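You operate a simulated robot arm through the tools that you are given. There is no shell and no other tool.

You are at the controls of a simulated two-armed robot. One attempt, no reset.

Task
Flow-test the blue dripper: GOOD pad if it gives 1.7 to 2.3 litres an hour, else FAULT pad.
Fine: the water knob is at OPEN only while the dripper is in; turn it to CLOSED before lifting it out.

It is judged by the outcome, as a careful person would: the job done as asked, and still so three seconds after it is handed in. It fails if anything else is knocked over, pushed out of place, dropped, spilled or broken.

Robot
Two 7-joint arms with two-finger parallel grippers on one trunk that stands fixed in place. Base frame: the origin is at the foot of the trunk, x ahead of it, y to its left, z up. Readings come in mm, rad, newtons and seconds.
The left shoulder is at [50, 168, 1207], the right one opposite. With the tool pointing down near the work surface each hand reaches from about 100 to 640 mm from the base axis, measured 20 degrees to its own side. Payload 1.57 kg a hand.
The TCP of each hand is the grasp point between the finger pads, 30 mm short of the fingertips. In the tool frame z runs along the fingers and y along their closing line. Largest opening 80 mm; finger width 17, thickness 12; the body of the gripper, 40 by 82 mm, starts 80 mm behind the TCP.
Orientation is that of the tool frame in the base frame, as a unit quaternion [x, y, z, w]. With the fingers straight down and closing along the base's y, the tool's x points along the base's -x, its y along +y and its z along -z.

Tools
- The arms move only by the tool arm_command. It takes "left_moves", "right_moves" or both (then of equal length, played together; a hand with none holds still); each is a list of rows, each an object (a shift or turn left out is 0, a gripper value left out holds the last) with "linear": the shift along the tool's x, y, z in mm, a list of three; "angular": the turn, a rotation vector about the tool's x, y, z in rad, a list of three; "fingers": the finger opening in mm, from 0 to 80. In form: [{"linear": [x, y, z], "angular": [ax, ay, az], "fingers": fingers}, ...]. A call has 1 to 20 rows; each row shifts and turns the commanded pose from where the row before left it, along the tool's axes as they then stand. Each row takes 0.2 s and may step no farther than 50 mm and 0.15 rad from the row before; otherwise, or with a gripper value out of range, the whole call is refused. A pose out of reach is approached as far as the arm can. The call stops where the force on the tool passes 40 N (or 10 N more than at its start, if that is more) or the arm is blocked; 0.2 s more then pass. Each finger travels about 45 mm/s and halts on what it meets, pressing with about 26 N; the grip force reading is that of the motor and also rises with nothing between the fingers. The clock runs only during rows and for 0.2 s after the last one: add rows that do not move to give the fingers time. The reply holds the time, the measured pose of the TCP, the force on the tool along the base axes, the opening and the grip force, in the units named above and with some noise, with the torque about the TCP (base axes, N m) and any sound that the robot's microphone picked up, and new pictures: "views" is both (left out), scene, wrist or none (wrist: the cameras of the hands that moved).
- Cameras (640 x 400 px; columns grow to the right, rows downward): "scene" is now at [109.3, 44.5, 1397]; the picture's right is [0.48, -0.88, 0.00], its down [-0.62, -0.34, -0.71] and it looks along [0.62, 0.34, -0.71] (base axes); focal length 343 px, centre (320, 200). "left" rides on the left gripper at [72, 7, -122] in its tool frame; the picture's right is [-0.09, 1.00, 0.00], its down [-0.84, -0.08, -0.54] and it looks along [-0.54, -0.05, 0.84] (tool axes); focal length 238 px, centre (320, 200). "right" rides on the right gripper at [72, -7, -122] in its tool frame; the picture's right is [0.09, 1.00, 0.00], its down [-0.84, 0.08, -0.54] and it looks along [-0.54, 0.05, 0.84] (tool axes); focal length 238 px, centre (320, 200). There is no depth. A picture from a camera that has moved, and an enlarged one, comes with that camera's place and axes in the base frame and with its lens. The place of the scene camera against the robot may be out by one fixed shift of up to 12 mm in any direction.
- raise_lower(by): slides the trunk up (or, below 0, down) by that many mm; the arms and the scene camera ride with it, the base frame stays. It gives what a move gives, with no picture.
- head_to(pan, tilt): turns the head with the scene camera to pan (to the left, within 1.396 rad either way) and tilt (down, from -0.506 to 1.204), counted from straight ahead of the robot. It gives what a move gives, and a new picture of the scene camera.
- inspect(camera, box): a new picture of the part [left, top, right, bottom] of that camera's present view, enlarged. It takes no simulated time.
- close_job(): hands the job in; it is judged then, once.

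Places have to be worked out from the pictures, the camera data and where the tool is seen. Open the grippers and draw the arms clear of the work before you hand the job in, unless the task says otherwise.

The tools are called after "Request:" as a command line: name --argument value ..., lists and objects as JSON in quotes. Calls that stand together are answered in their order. arm_command: Moves the arms, as the interface text tells. Its arguments: {"type":"object","properties":{"left_moves":{"type":"array","items":{"type":"object","properties":{"linear":{"type":"array","items":{"type":"number"}},"angular":{"type":"array","items":{"type":"number"}},"fingers":{"type":"number"}}}},"right_moves":{"type":"array","items":{"type":"object","properties":{"linear":{"type":"array","items":{"type":"number"}},"angular":{"type":"array","items":{"type":"number"}},"fingers":{"type":"number"}}}},"views":{"type":"string","enum":["both","scene","wrist","none"]}},"required":[]} The other tools are called the same way: raise_lower (by) moves the trunk up or down; head_to (pan, tilt) turns the head that bears the scene camera; inspect (camera, box) takes an enlarged picture of a part of a camera's view; close_job () hands the job in.

At the start:

```text
time_s: 0.0
left_tool_pos: [412.3, 405.8, 1076.3]
left_tcp_rot: [-0.001, 1.0, 0.0, 0.0]
left_wrist_force: [0.8, 0.7, 0.0]
left_ft_torque: [0.02, -0.03, 0.04]
left_opening: 79.9
left_finger_force: 0.0
right_tool_pos: [409.9, -10.1, 1169.9]
right_tcp_rot: [0.0, 1.0, -0.001, 0.0]
right_wrist_force: [0.2, 0.3, -0.1]
right_ft_torque: [0.0, -0.01, 0.01]
right_opening: 79.9
right_finger_force: 0.1
trunk travel left (down, up): [-375.0, 68.0]
head pan, tilt (commanded): [0.501, 0.785]
```

scene: 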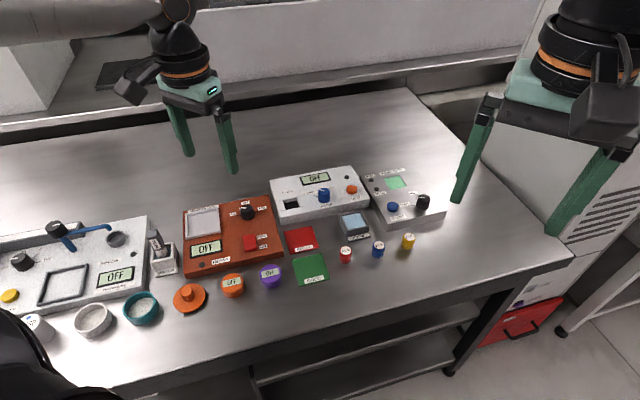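
right: 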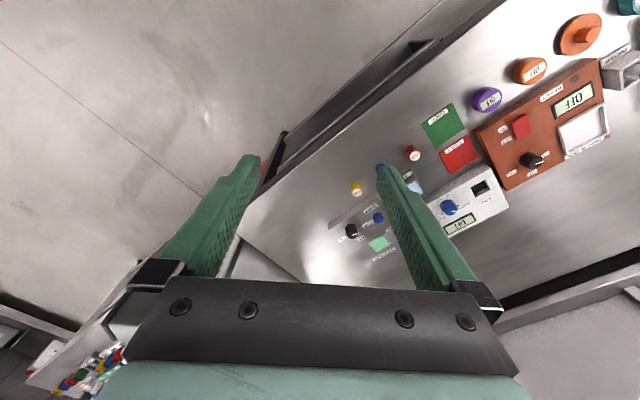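
left: 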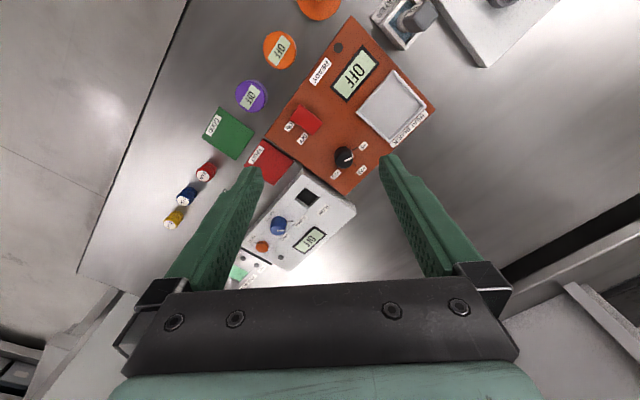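

The table holds several instruments; I need to read the labels to find the flow tester, so I'll enlarge parts of the scene and wrist views.

Request:
inspect --camera "scene" --box '[260, 150, 460, 275]'

Request:
inspect --camera "scene" --box '[150, 180, 350, 305]'

Request:
inspect --camera "scene" --box '[0, 200, 200, 325]'

Request:
inspect --camera "left" --box '[160, 100, 400, 290]'

Request:
inspect --camera "right" --box '[320, 120, 520, 260]'

```text
3.20 times, centred on (360, 212) of scene
camera zoom: at [109.3, 44.5, 1397.0], right [0.48, -0.88, 0.0], down [-0.62, -0.34, -0.71], along [0.62, 0.34, -0.71], focal length 1097 px, centre (192, 160)
```

zoom: 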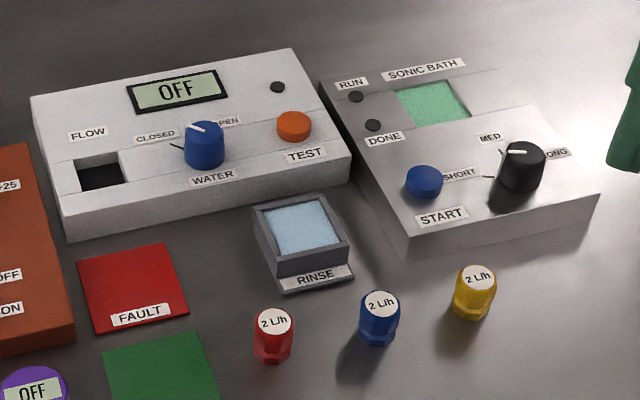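

```text
3.20 times, centred on (250, 242) of scene
camera zoom: at [109.3, 44.5, 1397.0], right [0.48, -0.88, 0.0], down [-0.62, -0.34, -0.71], along [0.62, 0.34, -0.71], focal length 1097 px, centre (544, 64)
```

zoom: 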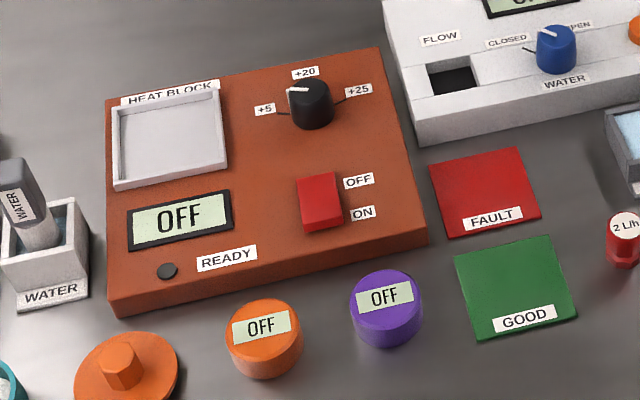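

```text
3.20 times, centred on (100, 262) of scene
camera zoom: at [109.3, 44.5, 1397.0], right [0.48, -0.88, 0.0], down [-0.62, -0.34, -0.71], along [0.62, 0.34, -0.71], focal length 1097 px, centre (1024, 0)
```

zoom: 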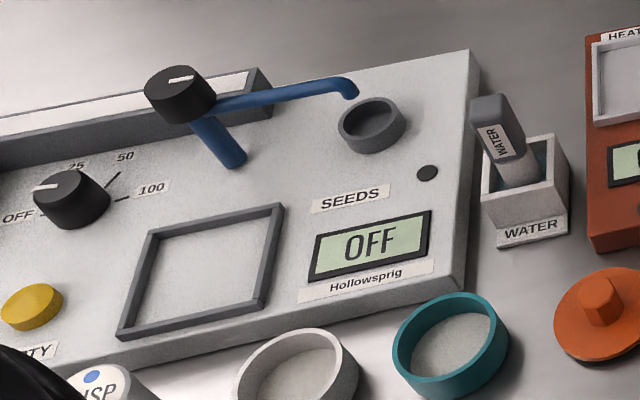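

```text
2.11 times, centred on (280, 195) of left
camera zoom: at [341.5, 413.2, 1198.9], right [0.09, 1.0, 0.0], down [0.84, -0.08, 0.54], along [0.54, -0.05, -0.84], focal length 502 px, centre (404, 210)
```

zoom: 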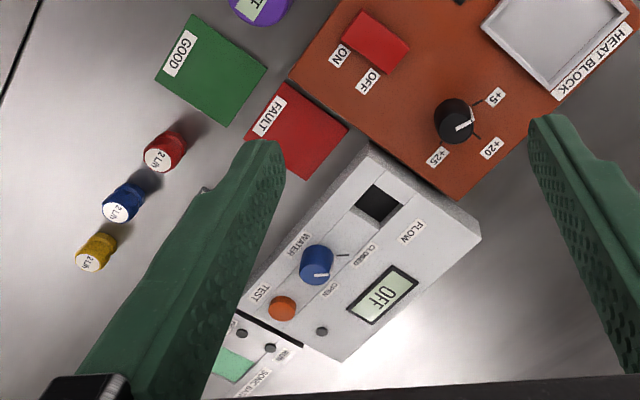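

```text
2.86 times, centred on (420, 190) of right
camera zoom: at [338.4, -17.1, 1293.5], right [-0.09, 1.0, 0.0], down [0.84, 0.08, 0.54], along [0.54, 0.05, -0.84], focal length 681 px, centre (34, 229)
```

zoom: 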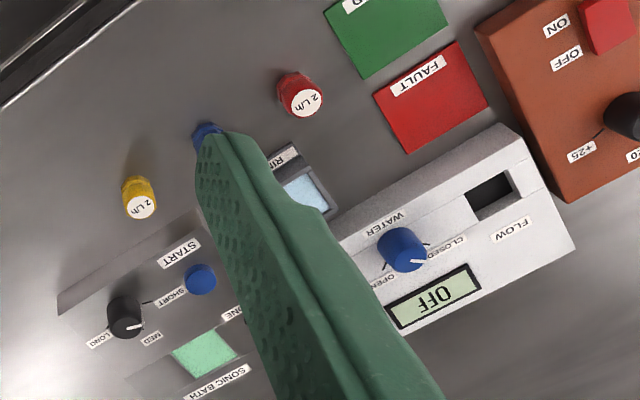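

The flow bench (socket, WATER knob, TEST button, display), GOOD/FAULT pads and the blue dripper (about x 550, y 147) are located roughly. I move the left hand closer over the flow bench for a better view.

Request:
arm_command --left_moves '[{"linear": [5, -35, 30]}, {"linear": [5, -35, 30]}, {"linear": [0, 0, 20]}, {"linear": [0, 0, 0]}]' --views "both"

Request:
inspect --camera "left" --box '[200, 60, 420, 280]'

```text
time_s: 1.0
left_tool_pos: [401.3, 335.9, 995.4]
left_tcp_rot: [-0.001, 1.0, 0.0, 0.0]
left_wrist_force: [-0.2, -0.3, 0.3]
left_ft_torque: [-0.03, -0.01, 0.01]
left_opening: 79.7
left_finger_force: 0.1
right_tool_pos: [409.9, -9.4, 1170.5]
right_tcp_rot: [0.001, 1.0, 0.001, 0.0]
right_wrist_force: [0.3, 0.0, 0.8]
right_ft_torque: [-0.03, 0.05, -0.04]
right_opening: 79.9
right_finger_force: 0.1
trunk travel left (down, up): [-375.0, 68.0]
head pan, tilt (commanded): [0.501, 0.785]
camera scene: at [109.2, 44.4, 1397.0], right [0.48, -0.88, 0.0], down [-0.62, -0.34, -0.71], along [0.62, 0.34, -0.71], focal length 343 px, centre (320, 200)
camera left: at [329.8, 342.6, 1118.3], right [0.09, 1.0, 0.0], down [0.84, -0.08, 0.54], along [0.54, -0.05, -0.84], focal length 238 px, centre (320, 200)
```

scene: 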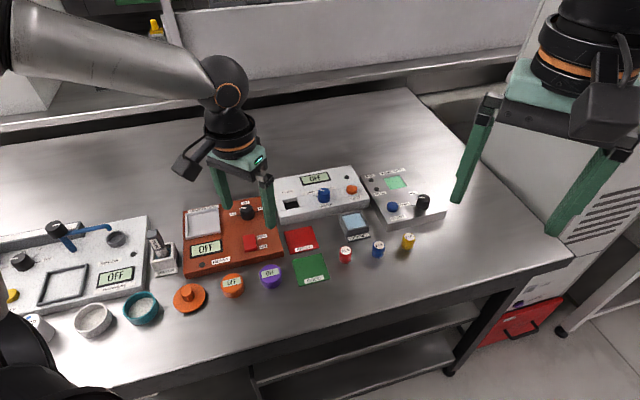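
left: 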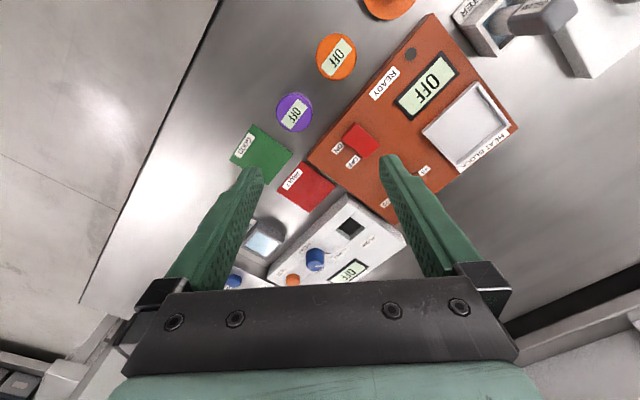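

```text
1.82 times, centred on (310, 170) of left
camera zoom: at [329.8, 342.6, 1118.3], right [0.09, 1.0, 0.0], down [0.84, -0.08, 0.54], along [0.54, -0.05, -0.84], focal length 433 px, centre (338, 254)
```

zoom: 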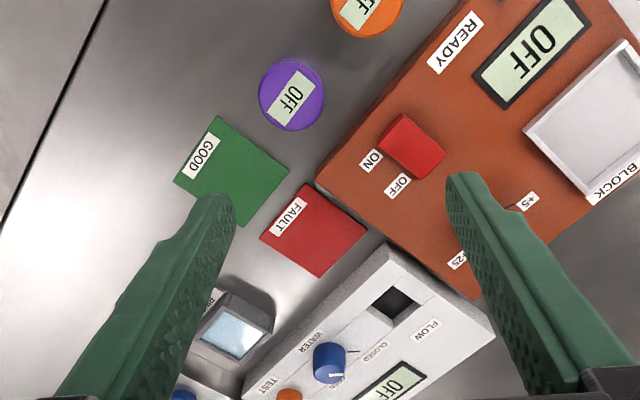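

The socket triangulates to about (568, 369, 830). I move the left hand nearer, still above everything, to see the socket and knob in detail.

Request:
arm_command --left_moves '[{"linear": [-40, 8, 0]}, {"linear": [-40, 8, 0]}, {"linear": [-40, 8, 20]}, {"linear": [-20, 0, 20]}, {"linear": [0, 0, 0]}]' --views "both"

Request:
inspect --camera "left" --box '[200, 60, 420, 280]'

```text
time_s: 2.2
left_tool_pos: [543.4, 360.2, 957.6]
left_tcp_rot: [0.0, 1.0, 0.0, 0.0]
left_wrist_force: [0.2, -0.2, -0.3]
left_ft_torque: [-0.04, -0.03, -0.02]
left_opening: 80.0
left_finger_force: 0.1
right_tool_pos: [410.4, -9.9, 1171.2]
right_tcp_rot: [0.0, 1.0, 0.0, 0.001]
right_wrist_force: [-0.7, 0.4, -0.4]
right_ft_torque: [-0.03, 0.01, 0.03]
right_opening: 80.0
right_finger_force: 0.1
trunk travel left (down, up): [-375.0, 68.0]
head pan, tilt (commanded): [0.501, 0.785]
camera scene: at [109.2, 45.0, 1397.0], right [0.48, -0.88, 0.0], down [-0.62, -0.34, -0.71], along [0.62, 0.34, -0.71], focal length 343 px, centre (320, 200)
camera left: at [471.6, 367.6, 1079.0], right [0.09, 1.0, 0.0], down [0.84, -0.08, 0.54], along [0.54, -0.05, -0.84], focal length 238 px, centre (320, 200)
```

scene: 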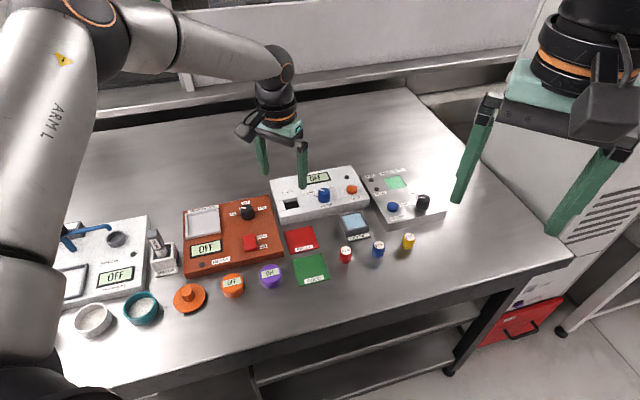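
left: 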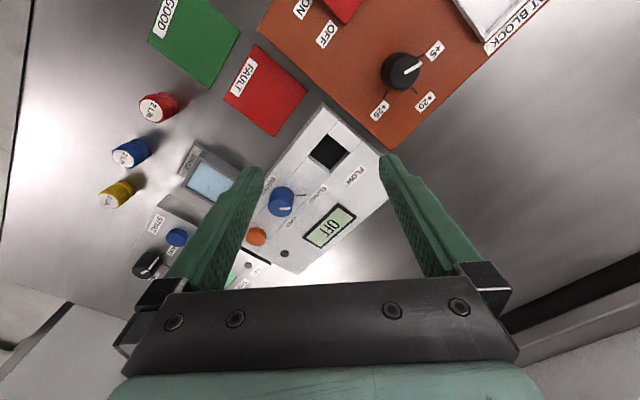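

```text
1.82 times, centred on (310, 170) of left
camera zoom: at [471.6, 367.6, 1079.0], right [0.09, 1.0, 0.0], down [0.84, -0.08, 0.54], along [0.54, -0.05, -0.84], focal length 433 px, centre (338, 254)
```

zoom: 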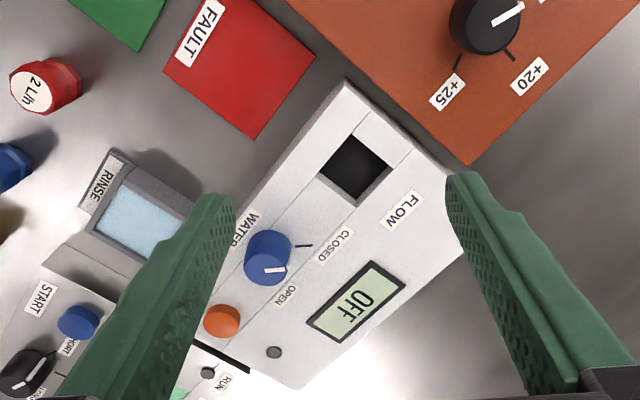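

Reach is fine here. I enlarge the knob and socket to read the pointer.

Request:
inspect --camera "left" --box '[240, 100, 380, 270]'

Request:
inspect --camera "left" --box '[90, 80, 220, 220]'

Request:
inspect --camera "left" --box '[300, 110, 370, 190]'

Request:
inspect --camera "left" --box '[245, 170, 325, 250]'

```text
2.35 times, centred on (310, 185) of left
camera zoom: at [471.6, 367.6, 1079.0], right [0.09, 1.0, 0.0], down [0.84, -0.08, 0.54], along [0.54, -0.05, -0.84], focal length 561 px, centre (344, 235)
```

zoom: 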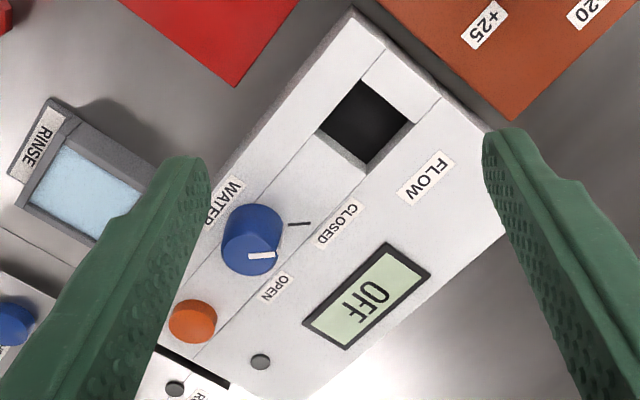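

```text
2.86 times, centred on (155, 150) of left
camera zoom: at [471.6, 367.6, 1079.0], right [0.09, 1.0, 0.0], down [0.84, -0.08, 0.54], along [0.54, -0.05, -0.84], focal length 681 px, centre (791, 343)
```

zoom: 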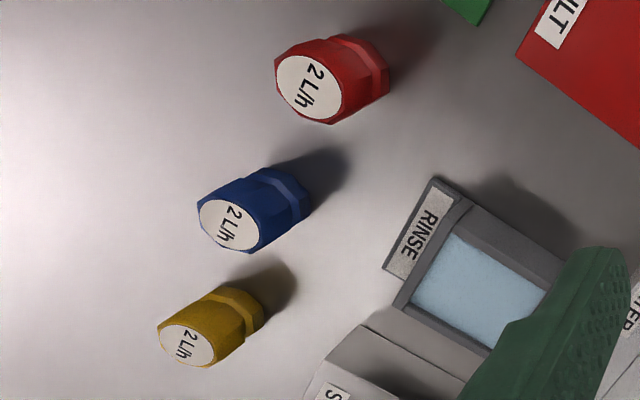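

```text
5.00 times, centred on (335, 150) of left
camera zoom: at [471.6, 367.6, 1079.0], right [0.09, 1.0, 0.0], down [0.84, -0.08, 0.54], along [0.54, -0.05, -0.84], focal length 1192 px, centre (245, 450)
```

zoom: 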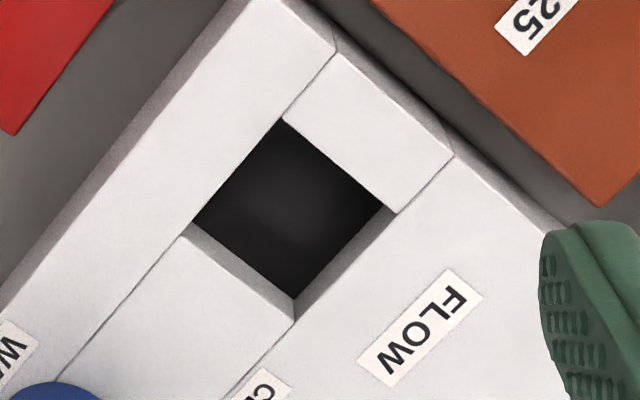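

```text
5.00 times, centred on (285, 210) of left
camera zoom: at [471.6, 367.6, 1079.0], right [0.09, 1.0, 0.0], down [0.84, -0.08, 0.54], along [0.54, -0.05, -0.84], focal length 1192 px, centre (495, 150)
```

zoom: 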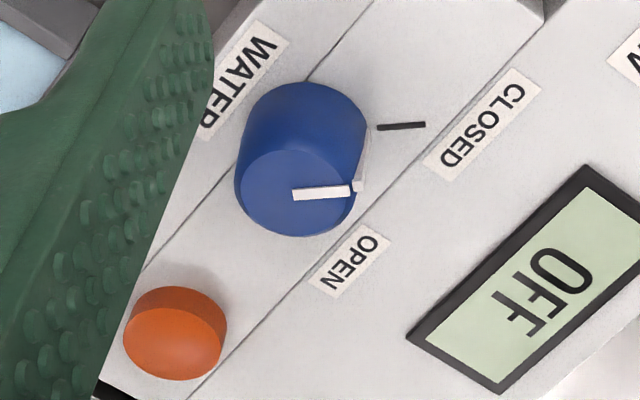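

The knob sits on its CLOSED tick (pointing along +y) with axis near (621, 308), top about z 857; the socket centre is near (571, 368) and turned 45°. Next I move the left hand over the drippers to measure the blue one.

Request:
arm_command --left_moves '[{"linear": [0, -43, 0]}, {"linear": [0, -43, 0]}, {"linear": [0, -43, 0]}, {"linear": [-5, -43, 0]}, {"linear": [-5, -43, 0]}, {"linear": [0, 0, 0]}]' --views "both"

Request:
inspect --camera "left" --box '[240, 60, 400, 220]'

```text
time_s: 3.6
left_tool_pos: [481.5, 193.7, 989.6]
left_tcp_rot: [0.0, 1.0, 0.0, 0.001]
left_wrist_force: [0.3, 0.4, 0.4]
left_ft_torque: [0.03, -0.01, 0.03]
left_opening: 80.3
left_finger_force: 0.1
left hand out of reach, approached as far as the arm can: row 1, 2, 3, 4, 5
right_tool_pos: [411.0, -9.8, 1169.7]
right_tcp_rot: [0.0, 1.0, 0.0, 0.0]
right_wrist_force: [0.2, 0.0, 0.1]
right_ft_torque: [0.03, 0.02, 0.03]
right_opening: 80.2
right_finger_force: 0.1
trunk travel left (down, up): [-375.0, 68.0]
head pan, tilt (commanded): [0.501, 0.785]
camera scene: at [109.4, 44.6, 1397.0], right [0.48, -0.88, 0.0], down [-0.62, -0.34, -0.71], along [0.62, 0.34, -0.71], focal length 343 px, centre (320, 200)
camera left: at [409.9, 200.5, 1111.7], right [0.09, 1.0, 0.0], down [0.84, -0.08, 0.54], along [0.54, -0.05, -0.84], focal length 238 px, centre (320, 200)
```

scene: 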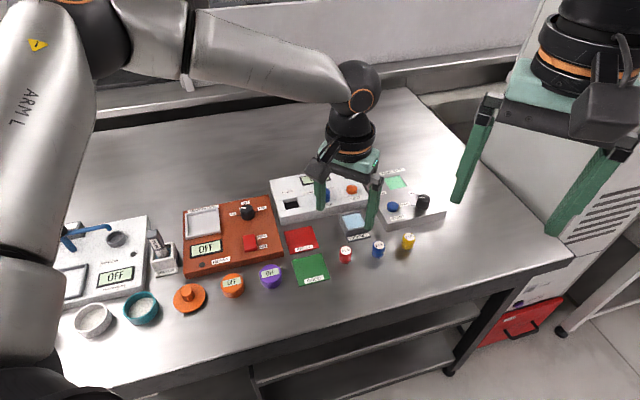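
left: 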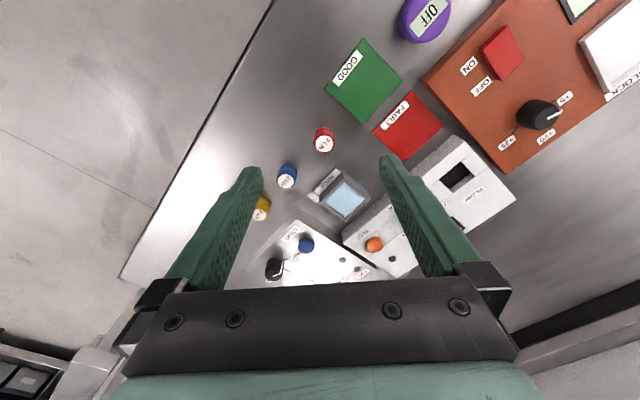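

```text
2.50 times, centred on (320, 140) of left
camera zoom: at [409.9, 200.5, 1111.7], right [0.09, 1.0, 0.0], down [0.84, -0.08, 0.54], along [0.54, -0.05, -0.84], focal length 596 px, centre (320, 350)
```

zoom: 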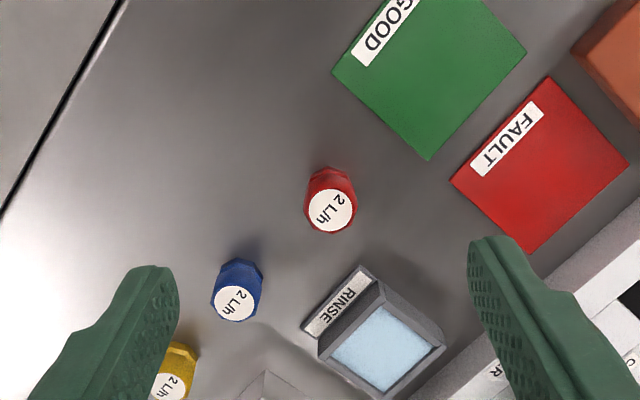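

The hand reports out of reach partway (stopped at 481, 194, 990). I hold still a few rows to see whether it keeps converging and where the commanded pose stands.

Request:
arm_command --left_moves '[{"linear": [0, 0, 0]}, {"linear": [0, 0, 0]}, {"linear": [0, 0, 0]}]' --views "none"

```text
time_s: 4.4
left_tool_pos: [481.8, 194.5, 989.6]
left_tcp_rot: [-0.001, 1.0, -0.001, 0.001]
left_wrist_force: [0.0, 0.3, 0.2]
left_ft_torque: [0.0, 0.0, -0.05]
left_opening: 79.9
left_finger_force: 0.1
right_tool_pos: [409.5, -9.7, 1172.3]
right_tcp_rot: [0.0, 1.0, -0.001, 0.0]
right_wrist_force: [0.1, 0.2, -0.2]
right_ft_torque: [-0.04, 0.03, -0.02]
right_opening: 80.2
right_finger_force: 0.1
trunk travel left (down, up): [-375.0, 68.0]
head pan, tilt (commanded): [0.501, 0.785]
```

The commanded pose was clipped to where the arm stopped. The blue dripper's top triangulates to (555, 142, 833) with the table near z 798. I try going lower first, then forward, to learn the reach.

Request:
arm_command --left_moves '[{"linear": [0, 0, 40]}, {"linear": [0, 0, 40]}, {"linear": [-20, -10, 0]}, {"linear": [-20, -10, 0]}, {"linear": [-20, -10, 0]}, {"linear": [-14, -20, 0]}, {"linear": [0, 0, 0]}]' --views "none"

```text
time_s: 6.0
left_tool_pos: [483.1, 210.5, 964.7]
left_tcp_rot: [-0.001, 1.0, 0.0, 0.001]
left_wrist_force: [0.2, 0.1, -0.9]
left_ft_torque: [-0.02, 0.01, -0.03]
left_opening: 79.8
left_finger_force: 0.1
left hand out of reach, approached as far as the arm can: row 1, 2, 3, 4, 5, 6
right_tool_pos: [409.5, -8.7, 1169.8]
right_tcp_rot: [0.0, 1.0, 0.0, 0.0]
right_wrist_force: [0.4, -0.2, -0.4]
right_ft_torque: [-0.01, -0.02, 0.01]
right_opening: 79.9
right_finger_force: 0.1
trunk travel left (down, up): [-375.0, 68.0]
head pan, tilt (commanded): [0.501, 0.785]
```

Still clipped, so some joint is at its limit in this arm posture. I look at the arm's posture with the head camera.

Request:
head_to --pan 0.9 --tilt 0.4

```text
time_s: 6.9
left_tool_pos: [483.8, 211.0, 965.3]
left_tcp_rot: [-0.001, 1.0, -0.001, 0.001]
left_wrist_force: [-0.4, 0.0, 0.0]
left_ft_torque: [0.01, 0.04, -0.02]
left_opening: 80.1
left_finger_force: 0.1
right_tool_pos: [410.4, -8.8, 1170.7]
right_tcp_rot: [0.0, 1.0, 0.0, 0.001]
right_wrist_force: [-0.2, 0.0, -0.5]
right_ft_torque: [0.02, 0.02, 0.02]
right_opening: 80.1
right_finger_force: 0.2
trunk travel left (down, up): [-375.0, 68.0]
head pan, tilt (commanded): [0.901, 0.4]
camera scene: at [95.5, 78.1, 1430.9], right [0.78, -0.62, 0.0], down [-0.24, -0.31, -0.92], along [0.57, 0.72, -0.39], focal length 343 px, centre (320, 200)
```

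scene: 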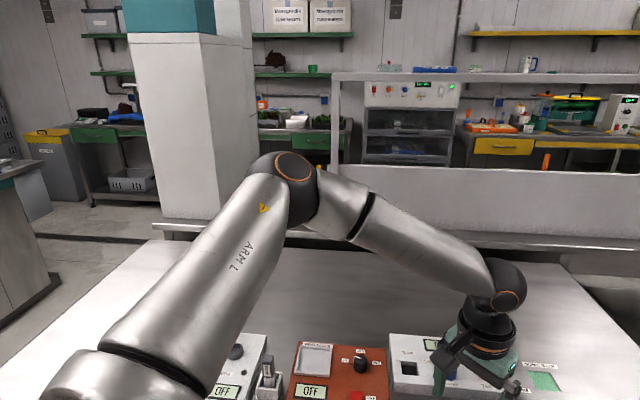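

The elbow is out to the left and the wrist is not fully extended, so a joint limit (likely hand yaw) binds. I turn the hand clockwise about its own axis and test reaching the dripper again at a safe height.

Request:
arm_command --left_moves '[{"angular": [0, 0, 0.15]}, {"angular": [0, 0, 0.15]}, {"angular": [0, 0, 0.15]}, {"angular": [0, 0, 0.15]}, {"linear": [0, 0, 0]}]' --views "none"

```text
time_s: 8.1
left_tool_pos: [484.1, 211.0, 967.4]
left_tcp_rot: [0.296, 0.955, -0.001, 0.001]
left_wrist_force: [0.3, 0.3, -0.6]
left_ft_torque: [-0.01, 0.01, 0.02]
left_opening: 80.0
left_finger_force: 0.0
right_tool_pos: [411.3, -8.6, 1171.4]
right_tcp_rot: [0.001, 1.0, 0.0, -0.001]
right_wrist_force: [0.0, -0.1, 0.4]
right_ft_torque: [0.01, -0.01, 0.0]
right_opening: 80.1
right_finger_force: 0.2
trunk travel left (down, up): [-375.0, 68.0]
head pan, tilt (commanded): [0.901, 0.4]
```

The hand is now yawed about 34° clockwise. I try moving toward above the dripper (base shift +70, −69).

Request:
arm_command --left_moves '[{"linear": [-24, -4.3, 0]}, {"linear": [-24, -4.3, 0]}, {"linear": [-24, -4.3, 0]}, {"linear": [-24, -4.3, 0]}, {"linear": [0, 0, 20]}, {"linear": [0, 0, 0]}]' --views "none"

```text
time_s: 9.5
left_tool_pos: [482.9, 209.4, 965.9]
left_tcp_rot: [0.295, 0.956, 0.0, 0.001]
left_wrist_force: [0.4, 0.3, 0.2]
left_ft_torque: [0.02, 0.0, -0.01]
left_opening: 80.0
left_finger_force: 0.1
left hand out of reach, approached as far as the arm can: row 1, 2, 3, 4, 5
right_tool_pos: [410.9, -9.6, 1172.0]
right_tcp_rot: [0.0, 1.0, -0.001, 0.0]
right_wrist_force: [0.3, 0.6, 0.4]
right_ft_torque: [-0.02, 0.01, -0.02]
right_opening: 80.1
right_finger_force: 0.0
trunk travel left (down, up): [-375.0, 68.0]
head pan, tilt (commanded): [0.901, 0.4]
```

Yaw is not the limit. I try a different route: retract toward the robot and to the right first, then see how far forward it can go.

Request:
arm_command --left_moves '[{"linear": [41, -28, 0]}, {"linear": [25, -17, 0]}, {"linear": [-11, -16, 0]}, {"linear": [-11, -16, 0]}, {"linear": [-11, -16, 0]}, {"linear": [0, 0, 0]}]' --views "scene"

```text
time_s: 10.9
left_tool_pos: [404.7, 150.3, 968.1]
left_tcp_rot: [0.295, 0.956, 0.0, 0.0]
left_wrist_force: [0.3, -0.4, 0.6]
left_ft_torque: [-0.02, 0.0, 0.04]
left_opening: 80.1
left_finger_force: 0.0
right_tool_pos: [409.2, -8.9, 1171.0]
right_tcp_rot: [0.0, 1.0, 0.0, -0.001]
right_wrist_force: [0.7, 0.3, 0.4]
right_ft_torque: [0.03, -0.02, 0.01]
right_opening: 79.9
right_finger_force: 0.1
trunk travel left (down, up): [-375.0, 68.0]
head pan, tilt (commanded): [0.901, 0.4]
camera scene: at [95.3, 78.2, 1430.9], right [0.78, -0.62, 0.0], down [-0.24, -0.3, -0.92], along [0.57, 0.72, -0.39], focal length 343 px, centre (320, 200)
```

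scene: 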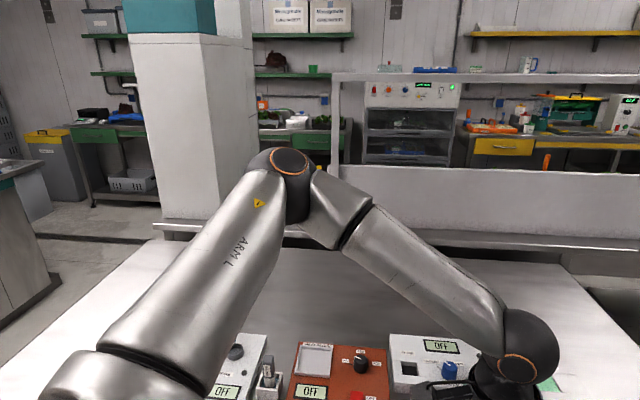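

Reached (405, 150, 968). Now forward along +x from here.

Request:
arm_command --left_moves '[{"linear": [-24.8, 17, 0]}, {"linear": [-24.8, 17, 0]}, {"linear": [-24.8, 17, 0]}, {"linear": [-24.8, 17, 0]}, {"linear": [0, 0, 0]}]' --views "scene"

```text
time_s: 12.1
left_tool_pos: [484.5, 195.8, 990.9]
left_tcp_rot: [0.294, 0.956, -0.001, 0.001]
left_wrist_force: [0.6, 0.1, -0.7]
left_ft_torque: [-0.01, 0.0, -0.02]
left_opening: 79.8
left_finger_force: 0.1
left hand out of reach, approached as far as the arm can: row 1, 2, 3, 4
right_tool_pos: [410.8, -10.1, 1170.7]
right_tcp_rot: [-0.001, 1.0, 0.0, -0.001]
right_wrist_force: [-0.2, 0.3, -0.9]
right_ft_torque: [0.03, 0.02, -0.04]
right_opening: 79.8
right_finger_force: 0.0
trunk travel left (down, up): [-375.0, 68.0]
head pan, tilt (commanded): [0.901, 0.4]
camera scene: at [95.4, 78.1, 1430.9], right [0.78, -0.62, 0.0], down [-0.24, -0.3, -0.92], along [0.57, 0.72, -0.39], focal length 343 px, centre (320, 200)
```

scene: 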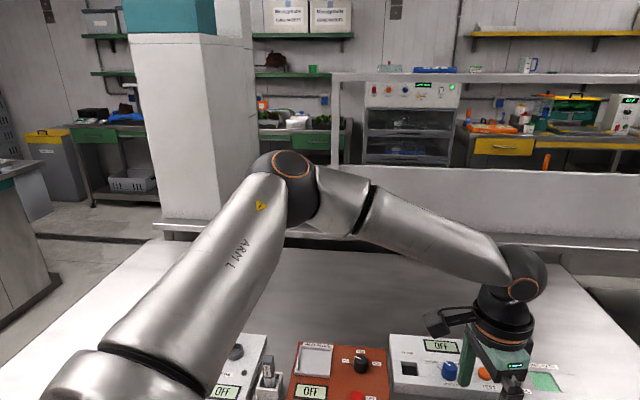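

Same limit again. To learn how reach depends on height relative to the shoulder, I raise the hand and then push toward the dripper's x,y.

Request:
arm_command --left_moves '[{"linear": [0, 0, -45]}, {"linear": [0, 0, -45]}, {"linear": [0, 0, -45]}, {"linear": [-24, -1, 0]}, {"linear": [-24, -1, 0]}, {"linear": [-24, -1, 0]}, {"linear": [-16, -10, 0]}, {"linear": [0, 0, 0]}]' --views "scene"

```text
time_s: 13.9
left_tool_pos: [499.4, 186.7, 1120.4]
left_tcp_rot: [0.295, 0.956, -0.001, 0.0]
left_wrist_force: [0.0, 0.1, -0.2]
left_ft_torque: [-0.01, 0.01, -0.02]
left_opening: 80.2
left_finger_force: 0.1
left hand out of reach, approached as far as the arm can: row 4, 5, 6, 7
right_tool_pos: [410.4, -10.6, 1170.7]
right_tcp_rot: [0.0, 1.0, 0.0, 0.0]
right_wrist_force: [0.7, -0.5, 0.3]
right_ft_torque: [0.01, -0.01, -0.04]
right_opening: 79.9
right_finger_force: 0.0
trunk travel left (down, up): [-375.0, 68.0]
head pan, tilt (commanded): [0.901, 0.4]
camera scene: at [95.5, 78.1, 1430.9], right [0.78, -0.62, 0.0], down [-0.24, -0.3, -0.92], along [0.57, 0.72, -0.39], focal length 343 px, centre (320, 200)
```

scene: 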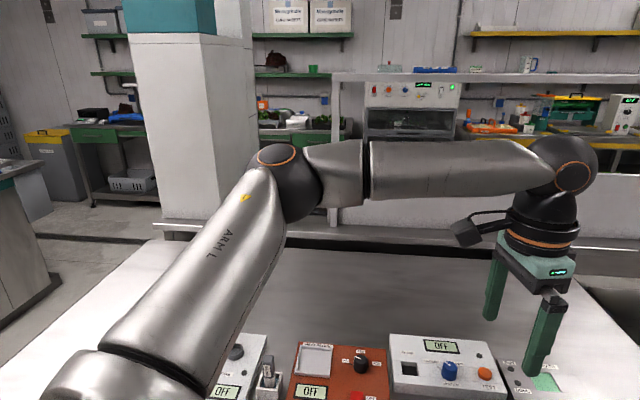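

All three stopping poses share nearly the same elbow place, which suggests the elbow is capped in height; working lower relative to the shoulder should free it. I back off toward the robot, then raise the trunk fully.

Request:
arm_command --left_moves '[{"linear": [41, -28, 0]}, {"linear": [41, -28, 0]}, {"linear": [0, 0, 45]}, {"linear": [0, 0, 45]}, {"linear": [0, 0, 45]}, {"linear": [0, 0, 0]}]' --views "none"

Request:
raise_lower --by 68

Request:
head_to --pan 0.45 --tilt 0.75

```text
time_s: 15.3
left_tool_pos: [397.4, 188.2, 987.1]
left_tcp_rot: [0.295, 0.955, 0.0, 0.001]
left_wrist_force: [0.1, -1.0, -0.4]
left_ft_torque: [0.0, 0.01, 0.04]
left_opening: 79.9
left_finger_force: 0.0
right_tool_pos: [411.2, -10.8, 1170.9]
right_tcp_rot: [0.001, 1.0, 0.001, 0.0]
right_wrist_force: [-0.2, -0.1, 0.4]
right_ft_torque: [0.0, 0.01, -0.02]
right_opening: 80.2
right_finger_force: 0.1
trunk travel left (down, up): [-375.0, 68.0]
head pan, tilt (commanded): [0.901, 0.4]
```

```text
time_s: 16.3
left_tool_pos: [397.1, 187.3, 1053.5]
left_tcp_rot: [0.295, 0.955, 0.0, 0.0]
left_wrist_force: [-0.6, -0.2, -1.0]
left_ft_torque: [-0.03, -0.04, -0.03]
left_opening: 80.0
left_finger_force: 0.0
right_tool_pos: [410.5, -9.7, 1239.1]
right_tcp_rot: [0.0, 1.0, 0.001, 0.0]
right_wrist_force: [1.2, 0.5, 0.6]
right_ft_torque: [0.02, 0.05, 0.02]
right_opening: 79.8
right_finger_force: 0.0
trunk travel left (down, up): [-443.0, 0.0]
head pan, tilt (commanded): [0.901, 0.4]
```

```text
time_s: 17.2
left_tool_pos: [397.7, 188.8, 1055.0]
left_tcp_rot: [0.295, 0.956, 0.001, 0.0]
left_wrist_force: [0.4, -0.2, -0.1]
left_ft_torque: [0.03, 0.01, 0.02]
left_opening: 79.9
left_finger_force: 0.1
right_tool_pos: [408.5, -10.0, 1239.5]
right_tcp_rot: [0.0, 1.0, 0.0, 0.0]
right_wrist_force: [0.6, 0.5, 0.1]
right_ft_torque: [0.01, -0.02, -0.01]
right_opening: 80.0
right_finger_force: 0.0
trunk travel left (down, up): [-443.0, 0.0]
head pan, tilt (commanded): [0.45, 0.75]
camera scene: at [112.5, 41.6, 1467.5], right [0.44, -0.9, 0.0], down [-0.61, -0.3, -0.73], along [0.66, 0.32, -0.68], focal length 343 px, centre (320, 200)
```

scene: 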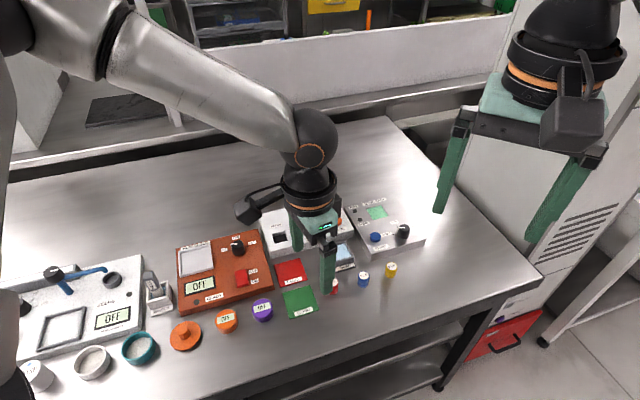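

Trunk is up. I lower the hand beside the drippers at a safe height (fingertips about z 875), then move forward.

Request:
arm_command --left_moves '[{"linear": [-11, -16, 40]}, {"linear": [-11, -16, 40]}, {"linear": [0, 0, 40]}, {"linear": [0, 0, 30]}, {"linear": [-24.8, 17, 0]}, {"linear": [-24.8, 17, 0]}, {"linear": [-24.8, 17, 0]}, {"linear": [-24.8, 17, 0]}, {"linear": [-24.8, 17, 0]}, {"linear": [0, 0, 0]}]' --views "both"

```text
time_s: 19.4
left_tool_pos: [482.1, 240.6, 996.5]
left_tcp_rot: [0.295, 0.956, 0.0, 0.001]
left_wrist_force: [-1.0, 0.4, 0.6]
left_ft_torque: [0.05, 0.0, -0.02]
left_opening: 80.1
left_finger_force: 0.1
left hand out of reach, approached as far as the arm can: row 2, 3, 4, 5, 6, 7, 8, 9
right_tool_pos: [410.7, -9.5, 1238.6]
right_tcp_rot: [-0.001, 1.0, -0.001, 0.0]
right_wrist_force: [-0.4, 0.0, 0.5]
right_ft_torque: [0.0, 0.0, 0.0]
right_opening: 79.8
right_finger_force: 0.0
trunk travel left (down, up): [-443.0, 0.0]
head pan, tilt (commanded): [0.45, 0.75]
camera scene: at [112.5, 41.5, 1467.5], right [0.44, -0.9, 0.0], down [-0.61, -0.3, -0.73], along [0.66, 0.32, -0.68], focal length 343 px, centre (320, 200)
camera left: at [427.3, 287.7, 1119.1], right [0.64, 0.77, 0.0], down [0.65, -0.54, 0.54], along [0.42, -0.35, -0.84], focal length 238 px, centre (320, 200)
```

scene: 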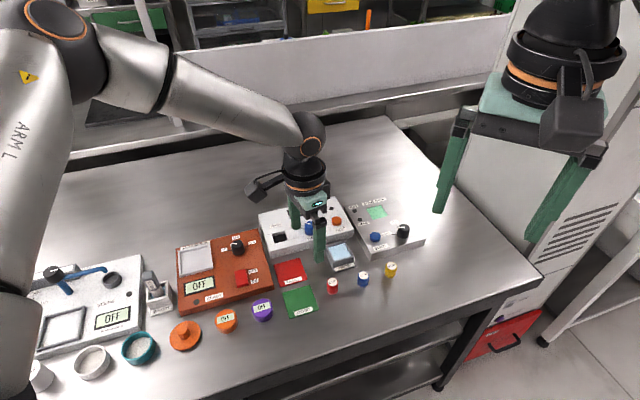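
left: 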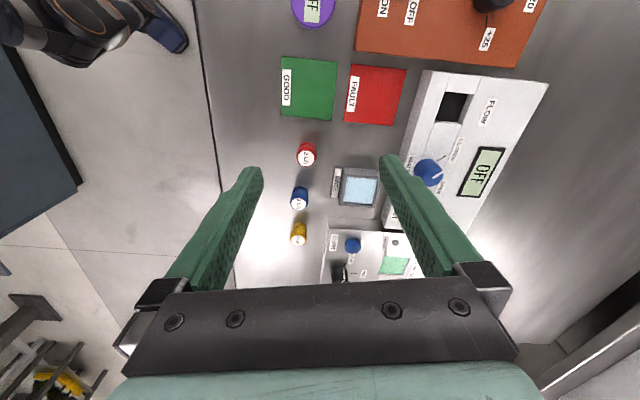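

Raising the trunk made it worse. The right hand started in an inward pose, so let me look at how its arm is bent.

Request:
head_to --pan -0.6 --tilt 0.35

```text
time_s: 20.7
left_tool_pos: [482.1, 242.3, 997.0]
left_tcp_rot: [0.294, 0.956, 0.0, 0.001]
left_wrist_force: [-0.3, -0.5, -0.3]
left_ft_torque: [-0.02, -0.01, -0.01]
left_opening: 80.3
left_finger_force: 0.1
right_tool_pos: [409.9, -9.5, 1238.8]
right_tcp_rot: [0.0, 1.0, 0.0, 0.0]
right_wrist_force: [0.0, -0.2, -0.2]
right_ft_torque: [-0.01, 0.01, 0.0]
right_opening: 79.8
right_finger_force: 0.0
trunk travel left (down, up): [-443.0, 0.0]
head pan, tilt (commanded): [-0.6, 0.351]
camera scene: at [114.7, -47.1, 1503.1], right [-0.56, -0.83, 0.0], down [-0.28, 0.19, -0.94], along [0.78, -0.53, -0.34], focal length 343 px, centre (320, 200)
```

scene: 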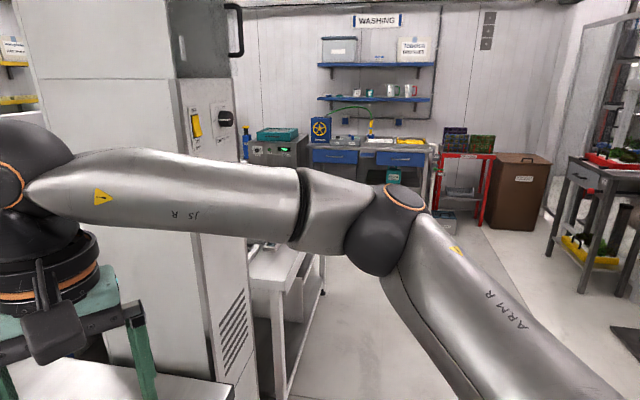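

The right arm's elbow sits at the same height cap, so the cap on elbow height looks right; the way around it is to stay low and far out, then sweep right. I unwind the yaw, go out over the flow bench side, then lower.

Request:
arm_command --left_moves '[{"angular": [0, 0, -0.15]}, {"angular": [0, 0, -0.15]}, {"angular": [0, 0, -0.15]}, {"angular": [0, 0, -0.15]}, {"linear": [30, 40, 0]}, {"linear": [10, 40, 0]}, {"linear": [0, 40, 0]}, {"linear": [-30, 20, 0]}, {"linear": [-30, 0, 0]}, {"linear": [-30, 0, 20]}, {"linear": [-20, 0, 30]}, {"linear": [0, 0, 30]}, {"linear": [0, 0, 0]}]' --views "none"

Request:
head_to --pan 0.6 --tilt 0.6

```text
time_s: 23.5
left_tool_pos: [499.5, 381.6, 956.1]
left_tcp_rot: [-0.001, 1.0, 0.0, 0.001]
left_wrist_force: [0.3, 0.0, -0.4]
left_ft_torque: [-0.01, 0.0, 0.03]
left_opening: 80.1
left_finger_force: 0.0
left hand out of reach, approached as far as the arm can: row 10, 11, 12
right_tool_pos: [410.5, -9.3, 1238.4]
right_tcp_rot: [0.0, 1.0, 0.0, 0.001]
right_wrist_force: [0.3, -0.3, 0.5]
right_ft_torque: [-0.01, -0.02, -0.03]
right_opening: 79.9
right_finger_force: 0.1
trunk travel left (down, up): [-443.0, 0.0]
head pan, tilt (commanded): [-0.6, 0.351]
```

```text
time_s: 24.9
left_tool_pos: [500.0, 382.2, 956.4]
left_tcp_rot: [-0.001, 1.0, 0.0, 0.0]
left_wrist_force: [-0.3, 0.1, -0.2]
left_ft_torque: [0.01, 0.01, 0.01]
left_opening: 79.8
left_finger_force: 0.0
right_tool_pos: [410.6, -9.6, 1239.1]
right_tcp_rot: [0.0, 1.0, 0.0, 0.0]
right_wrist_force: [0.3, 0.3, -0.1]
right_ft_torque: [0.0, -0.03, -0.01]
right_opening: 79.9
right_finger_force: 0.1
trunk travel left (down, up): [-443.0, 0.0]
head pan, tilt (commanded): [0.6, 0.6]
camera scene: at [110.9, 55.4, 1480.4], right [0.56, -0.83, 0.0], down [-0.47, -0.32, -0.83], along [0.68, 0.47, -0.56], focal length 343 px, centre (320, 200)
```

scene: 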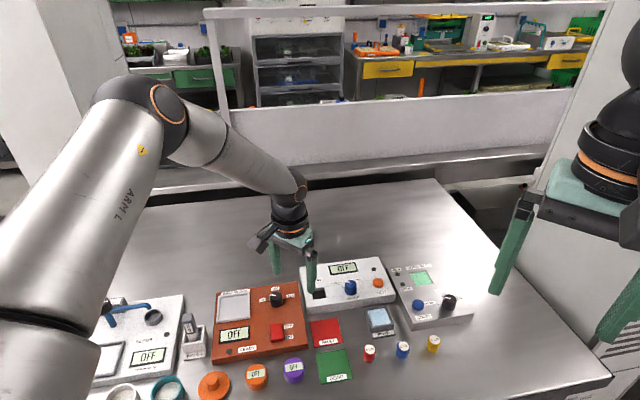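

Every stopping pose has the elbow at exactly the same spot, i.e. the shoulder is stuck at a pole; I should take the elbow around over the top. I back the left hand up and raise it high, while the right hand shifts away to its own side to leave room.

Request:
arm_command --left_moves '[{"linear": [30, 10, -40]}, {"linear": [30, 10, -40]}, {"linear": [25, 5, -45]}, {"linear": [0, 0, -45]}, {"linear": [0, 0, -45]}, {"linear": [0, 0, -45]}, {"linear": [0, 0, -45]}, {"linear": [0, 0, -45]}, {"linear": [0, 0, 0]}]' --right_moves '[{"linear": [0, -30, 0]}, {"linear": [0, -30, 0]}, {"linear": [0, -30, 0]}, {"linear": [0, -30, 0]}, {"linear": [0, -30, 0]}, {"linear": [0, 0, 0]}, {"linear": [0, 0, 0]}, {"linear": [0, 0, 0]}, {"linear": [0, 0, 0]}]' --views "scene"

```text
refused: row 1 steps farther than a row can; nothing moved
```

The first row was slightly too long; I shorten the steps.

Request:
arm_command --left_moves '[{"linear": [25, 8, -38]}, {"linear": [30, 8, -38]}, {"linear": [20, 5, -42]}, {"linear": [10, 0, -45]}, {"linear": [0, 0, -45]}, {"linear": [0, 0, -45]}, {"linear": [0, 0, -45]}, {"linear": [0, 0, -45]}, {"linear": [0, 0, 0]}]' --right_moves '[{"linear": [0, -30, 0]}, {"linear": [0, -30, 0]}, {"linear": [0, -30, 0]}, {"linear": [0, -30, 0]}, {"linear": [0, -30, 0]}, {"linear": [0, 0, 0]}, {"linear": [0, 0, 0]}, {"linear": [0, 0, 0]}, {"linear": [0, 0, 0]}]' --views "scene"

```text
time_s: 26.9
left_tool_pos: [414.0, 404.1, 1300.4]
left_tcp_rot: [0.0, 1.0, 0.0, 0.001]
left_wrist_force: [-0.1, 0.5, 0.1]
left_ft_torque: [-0.03, 0.05, -0.01]
left_opening: 79.8
left_finger_force: 0.0
right_tool_pos: [411.0, -160.8, 1239.6]
right_tcp_rot: [0.001, 1.0, -0.001, -0.001]
right_wrist_force: [0.0, 0.0, -0.9]
right_ft_torque: [-0.03, 0.05, -0.02]
right_opening: 79.9
right_finger_force: 0.1
trunk travel left (down, up): [-443.0, 0.0]
head pan, tilt (commanded): [0.6, 0.6]
camera scene: at [110.9, 55.7, 1480.3], right [0.56, -0.83, 0.0], down [-0.47, -0.32, -0.82], along [0.68, 0.47, -0.57], focal length 343 px, centre (320, 200)
```

scene: 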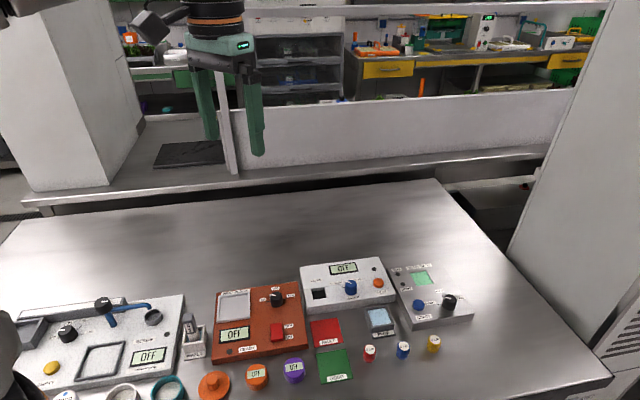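

The left hand is high at (414, 404, 1300). Now I sweep it right at that height.

Request:
arm_command --left_moves '[{"linear": [0, -43, 0]}, {"linear": [0, -43, 0]}, {"linear": [0, -43, 0]}, {"linear": [0, -43, 0]}, {"linear": [0, -43, 0]}, {"linear": [0, -43, 0]}, {"linear": [0, 0, 0]}]' --views "none"

Request:
head_to --pan 0.8 --tilt 0.3

```text
time_s: 28.5
left_tool_pos: [416.8, 155.6, 1301.1]
left_tcp_rot: [-0.001, 1.0, 0.001, 0.001]
left_wrist_force: [-0.5, -0.2, -0.2]
left_ft_torque: [-0.01, 0.03, 0.0]
left_opening: 80.0
left_finger_force: 0.0
left hand out of reach, approached as far as the arm can: row 6
right_tool_pos: [409.2, -160.2, 1240.2]
right_tcp_rot: [-0.001, 1.0, 0.0, 0.001]
right_wrist_force: [0.4, 0.2, 0.7]
right_ft_torque: [0.02, -0.06, 0.04]
right_opening: 79.9
right_finger_force: 0.0
trunk travel left (down, up): [-443.0, 0.0]
head pan, tilt (commanded): [0.6, 0.6]
```

```text
time_s: 29.3
left_tool_pos: [415.7, 155.9, 1301.8]
left_tcp_rot: [-0.001, 1.0, 0.0, 0.0]
left_wrist_force: [-0.3, -0.7, -0.3]
left_ft_torque: [-0.03, -0.03, 0.02]
left_opening: 80.2
left_finger_force: 0.1
right_tool_pos: [409.4, -160.6, 1239.5]
right_tcp_rot: [0.0, 1.0, 0.0, 0.0]
right_wrist_force: [0.5, 0.2, -0.4]
right_ft_torque: [0.0, -0.01, 0.03]
right_opening: 79.9
right_finger_force: 0.0
trunk travel left (down, up): [-443.0, 0.0]
head pan, tilt (commanded): [0.799, 0.3]
camera scene: at [102.8, 72.5, 1507.8], right [0.72, -0.7, 0.0], down [-0.21, -0.21, -0.96], along [0.67, 0.68, -0.3], focal length 343 px, centre (320, 200)
```

scene: 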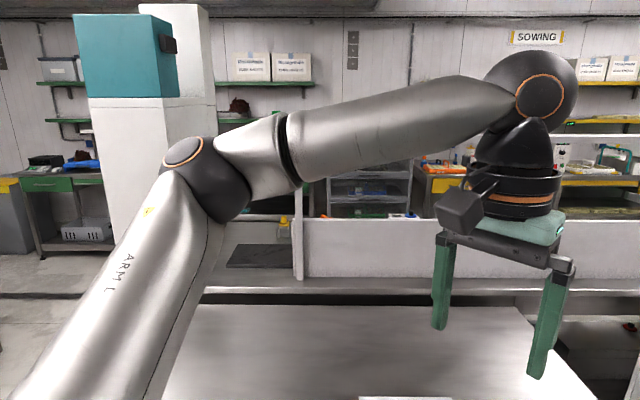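

The elbow is now above its earlier stuck spot. I try moving toward the mirror image of the right arm's starting pose (410, 10, 1238) to see if the elbow follows.

Request:
arm_command --left_moves '[{"linear": [0, -20, 20]}, {"linear": [0, -20, 20]}, {"linear": [0, -30, 20]}, {"linear": [0, -30, 0]}, {"linear": [0, -30, 0]}, {"linear": [0, 0, 0]}]' --views "scene"

```text
time_s: 30.7
left_tool_pos: [416.0, 145.4, 1279.0]
left_tcp_rot: [-0.002, 1.0, 0.0, 0.0]
left_wrist_force: [0.4, 0.7, 0.1]
left_ft_torque: [0.0, 0.0, 0.02]
left_opening: 79.9
left_finger_force: 0.1
left hand out of reach, approached as far as the arm can: row 1, 2, 3, 4, 5
right_tool_pos: [409.5, -159.9, 1239.6]
right_tcp_rot: [0.0, 1.0, 0.002, 0.0]
right_wrist_force: [0.1, -0.6, -0.6]
right_ft_torque: [0.01, -0.02, -0.02]
right_opening: 80.0
right_finger_force: 0.1
trunk travel left (down, up): [-443.0, 0.0]
head pan, tilt (commanded): [0.799, 0.3]
camera scene: at [102.9, 72.4, 1507.9], right [0.72, -0.7, 0.0], down [-0.21, -0.21, -0.96], along [0.67, 0.68, -0.3], focal length 343 px, centre (320, 200)
```

scene: 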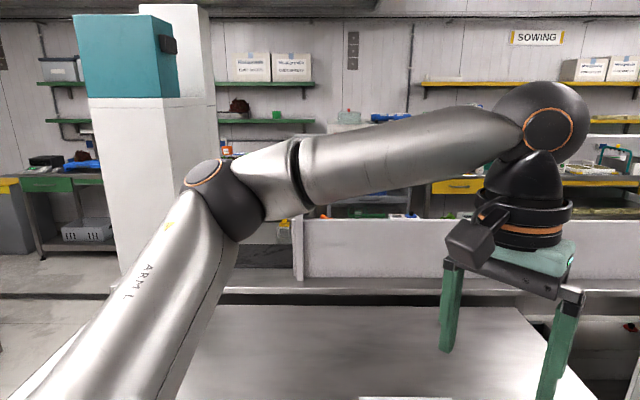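

The elbow's heading seems limited on the left side, but reach improves when the wrist is level with the elbow, i.e. with a lower trunk. I raise the right hand out of the way first, then lower the trunk.

Request:
arm_command --right_moves '[{"linear": [0, 0, -45]}, {"linear": [0, 0, -45]}, {"linear": [0, 0, -45]}, {"linear": [0, 0, -45]}, {"linear": [0, 0, 0]}]' --views "none"

Request:
raise_lower --by -250

Request:
head_to --pan 0.6 --tilt 0.55

```text
time_s: 31.9
left_tool_pos: [416.9, 144.6, 1278.8]
left_tcp_rot: [-0.001, 1.0, 0.0, -0.001]
left_wrist_force: [0.1, -0.5, 0.3]
left_ft_torque: [0.02, 0.0, 0.04]
left_opening: 79.9
left_finger_force: 0.0
right_tool_pos: [410.9, -159.4, 1418.2]
right_tcp_rot: [0.0, 1.0, 0.001, 0.0]
right_wrist_force: [0.2, 0.0, 0.3]
right_ft_torque: [0.01, 0.0, 0.02]
right_opening: 79.9
right_finger_force: 0.0
trunk travel left (down, up): [-443.0, 0.0]
head pan, tilt (commanded): [0.799, 0.3]
```

```text
time_s: 34.5
left_tool_pos: [415.5, 145.9, 1030.1]
left_tcp_rot: [-0.001, 1.0, -0.001, 0.0]
left_wrist_force: [0.0, 0.3, 1.0]
left_ft_torque: [0.01, 0.0, -0.03]
left_opening: 79.9
left_finger_force: 0.1
right_tool_pos: [409.8, -159.2, 1167.4]
right_tcp_rot: [0.0, 1.0, 0.0, 0.0]
right_wrist_force: [-0.1, 0.0, 0.5]
right_ft_torque: [-0.01, -0.03, 0.04]
right_opening: 80.1
right_finger_force: 0.1
trunk travel left (down, up): [-193.0, 250.0]
head pan, tilt (commanded): [0.799, 0.3]
```

```text
time_s: 35.3
left_tool_pos: [415.7, 144.6, 1029.4]
left_tcp_rot: [-0.001, 1.0, -0.001, 0.0]
left_wrist_force: [0.2, -0.1, -0.4]
left_ft_torque: [-0.02, -0.01, -0.05]
left_opening: 80.1
left_finger_force: 0.0
right_tool_pos: [409.4, -159.5, 1167.7]
right_tcp_rot: [-0.001, 1.0, 0.002, 0.0]
right_wrist_force: [0.2, 0.4, -0.2]
right_ft_torque: [-0.01, 0.0, 0.0]
right_opening: 80.4
right_finger_force: 0.2
trunk travel left (down, up): [-193.0, 250.0]
head pan, tilt (commanded): [0.6, 0.55]
camera scene: at [112.0, 56.3, 1234.9], right [0.57, -0.82, 0.0], down [-0.43, -0.3, -0.85], along [0.7, 0.48, -0.52], focal length 343 px, centre (320, 200)
```

scene: 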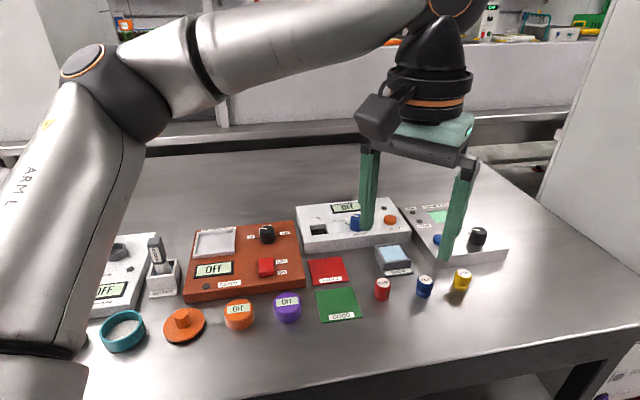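

The trunk is lower now. I yaw the hand 45° clockwise and tilt the fingers forward-right by 25°, which brings the wrist back within reach.

Request:
arm_command --left_moves '[{"angular": [0, 0, 0.131]}, {"angular": [0, 0, 0.131]}, {"angular": [0, 0, 0.131]}, {"angular": [0, 0, 0.131]}, {"angular": [0, 0, 0.131]}, {"angular": [0, 0, 0.13]}, {"angular": [0, -0.145, 0]}, {"angular": [0, -0.145, 0]}, {"angular": [0, -0.146, 0]}, {"linear": [0, 0, 0]}]' --views "none"

```text
time_s: 37.5
left_tool_pos: [417.1, 145.6, 1028.9]
left_tcp_rot: [0.373, 0.902, -0.083, 0.201]
left_wrist_force: [-0.3, 0.0, -0.5]
left_ft_torque: [0.0, -0.02, 0.03]
left_opening: 80.0
left_finger_force: 0.1
right_tool_pos: [409.8, -159.2, 1167.7]
right_tcp_rot: [0.0, 1.0, 0.0, 0.0]
right_wrist_force: [0.2, 0.0, 0.9]
right_ft_torque: [-0.02, 0.02, -0.01]
right_opening: 80.1
right_finger_force: 0.1
trunk travel left (down, up): [-193.0, 250.0]
head pan, tilt (commanded): [0.6, 0.55]
```

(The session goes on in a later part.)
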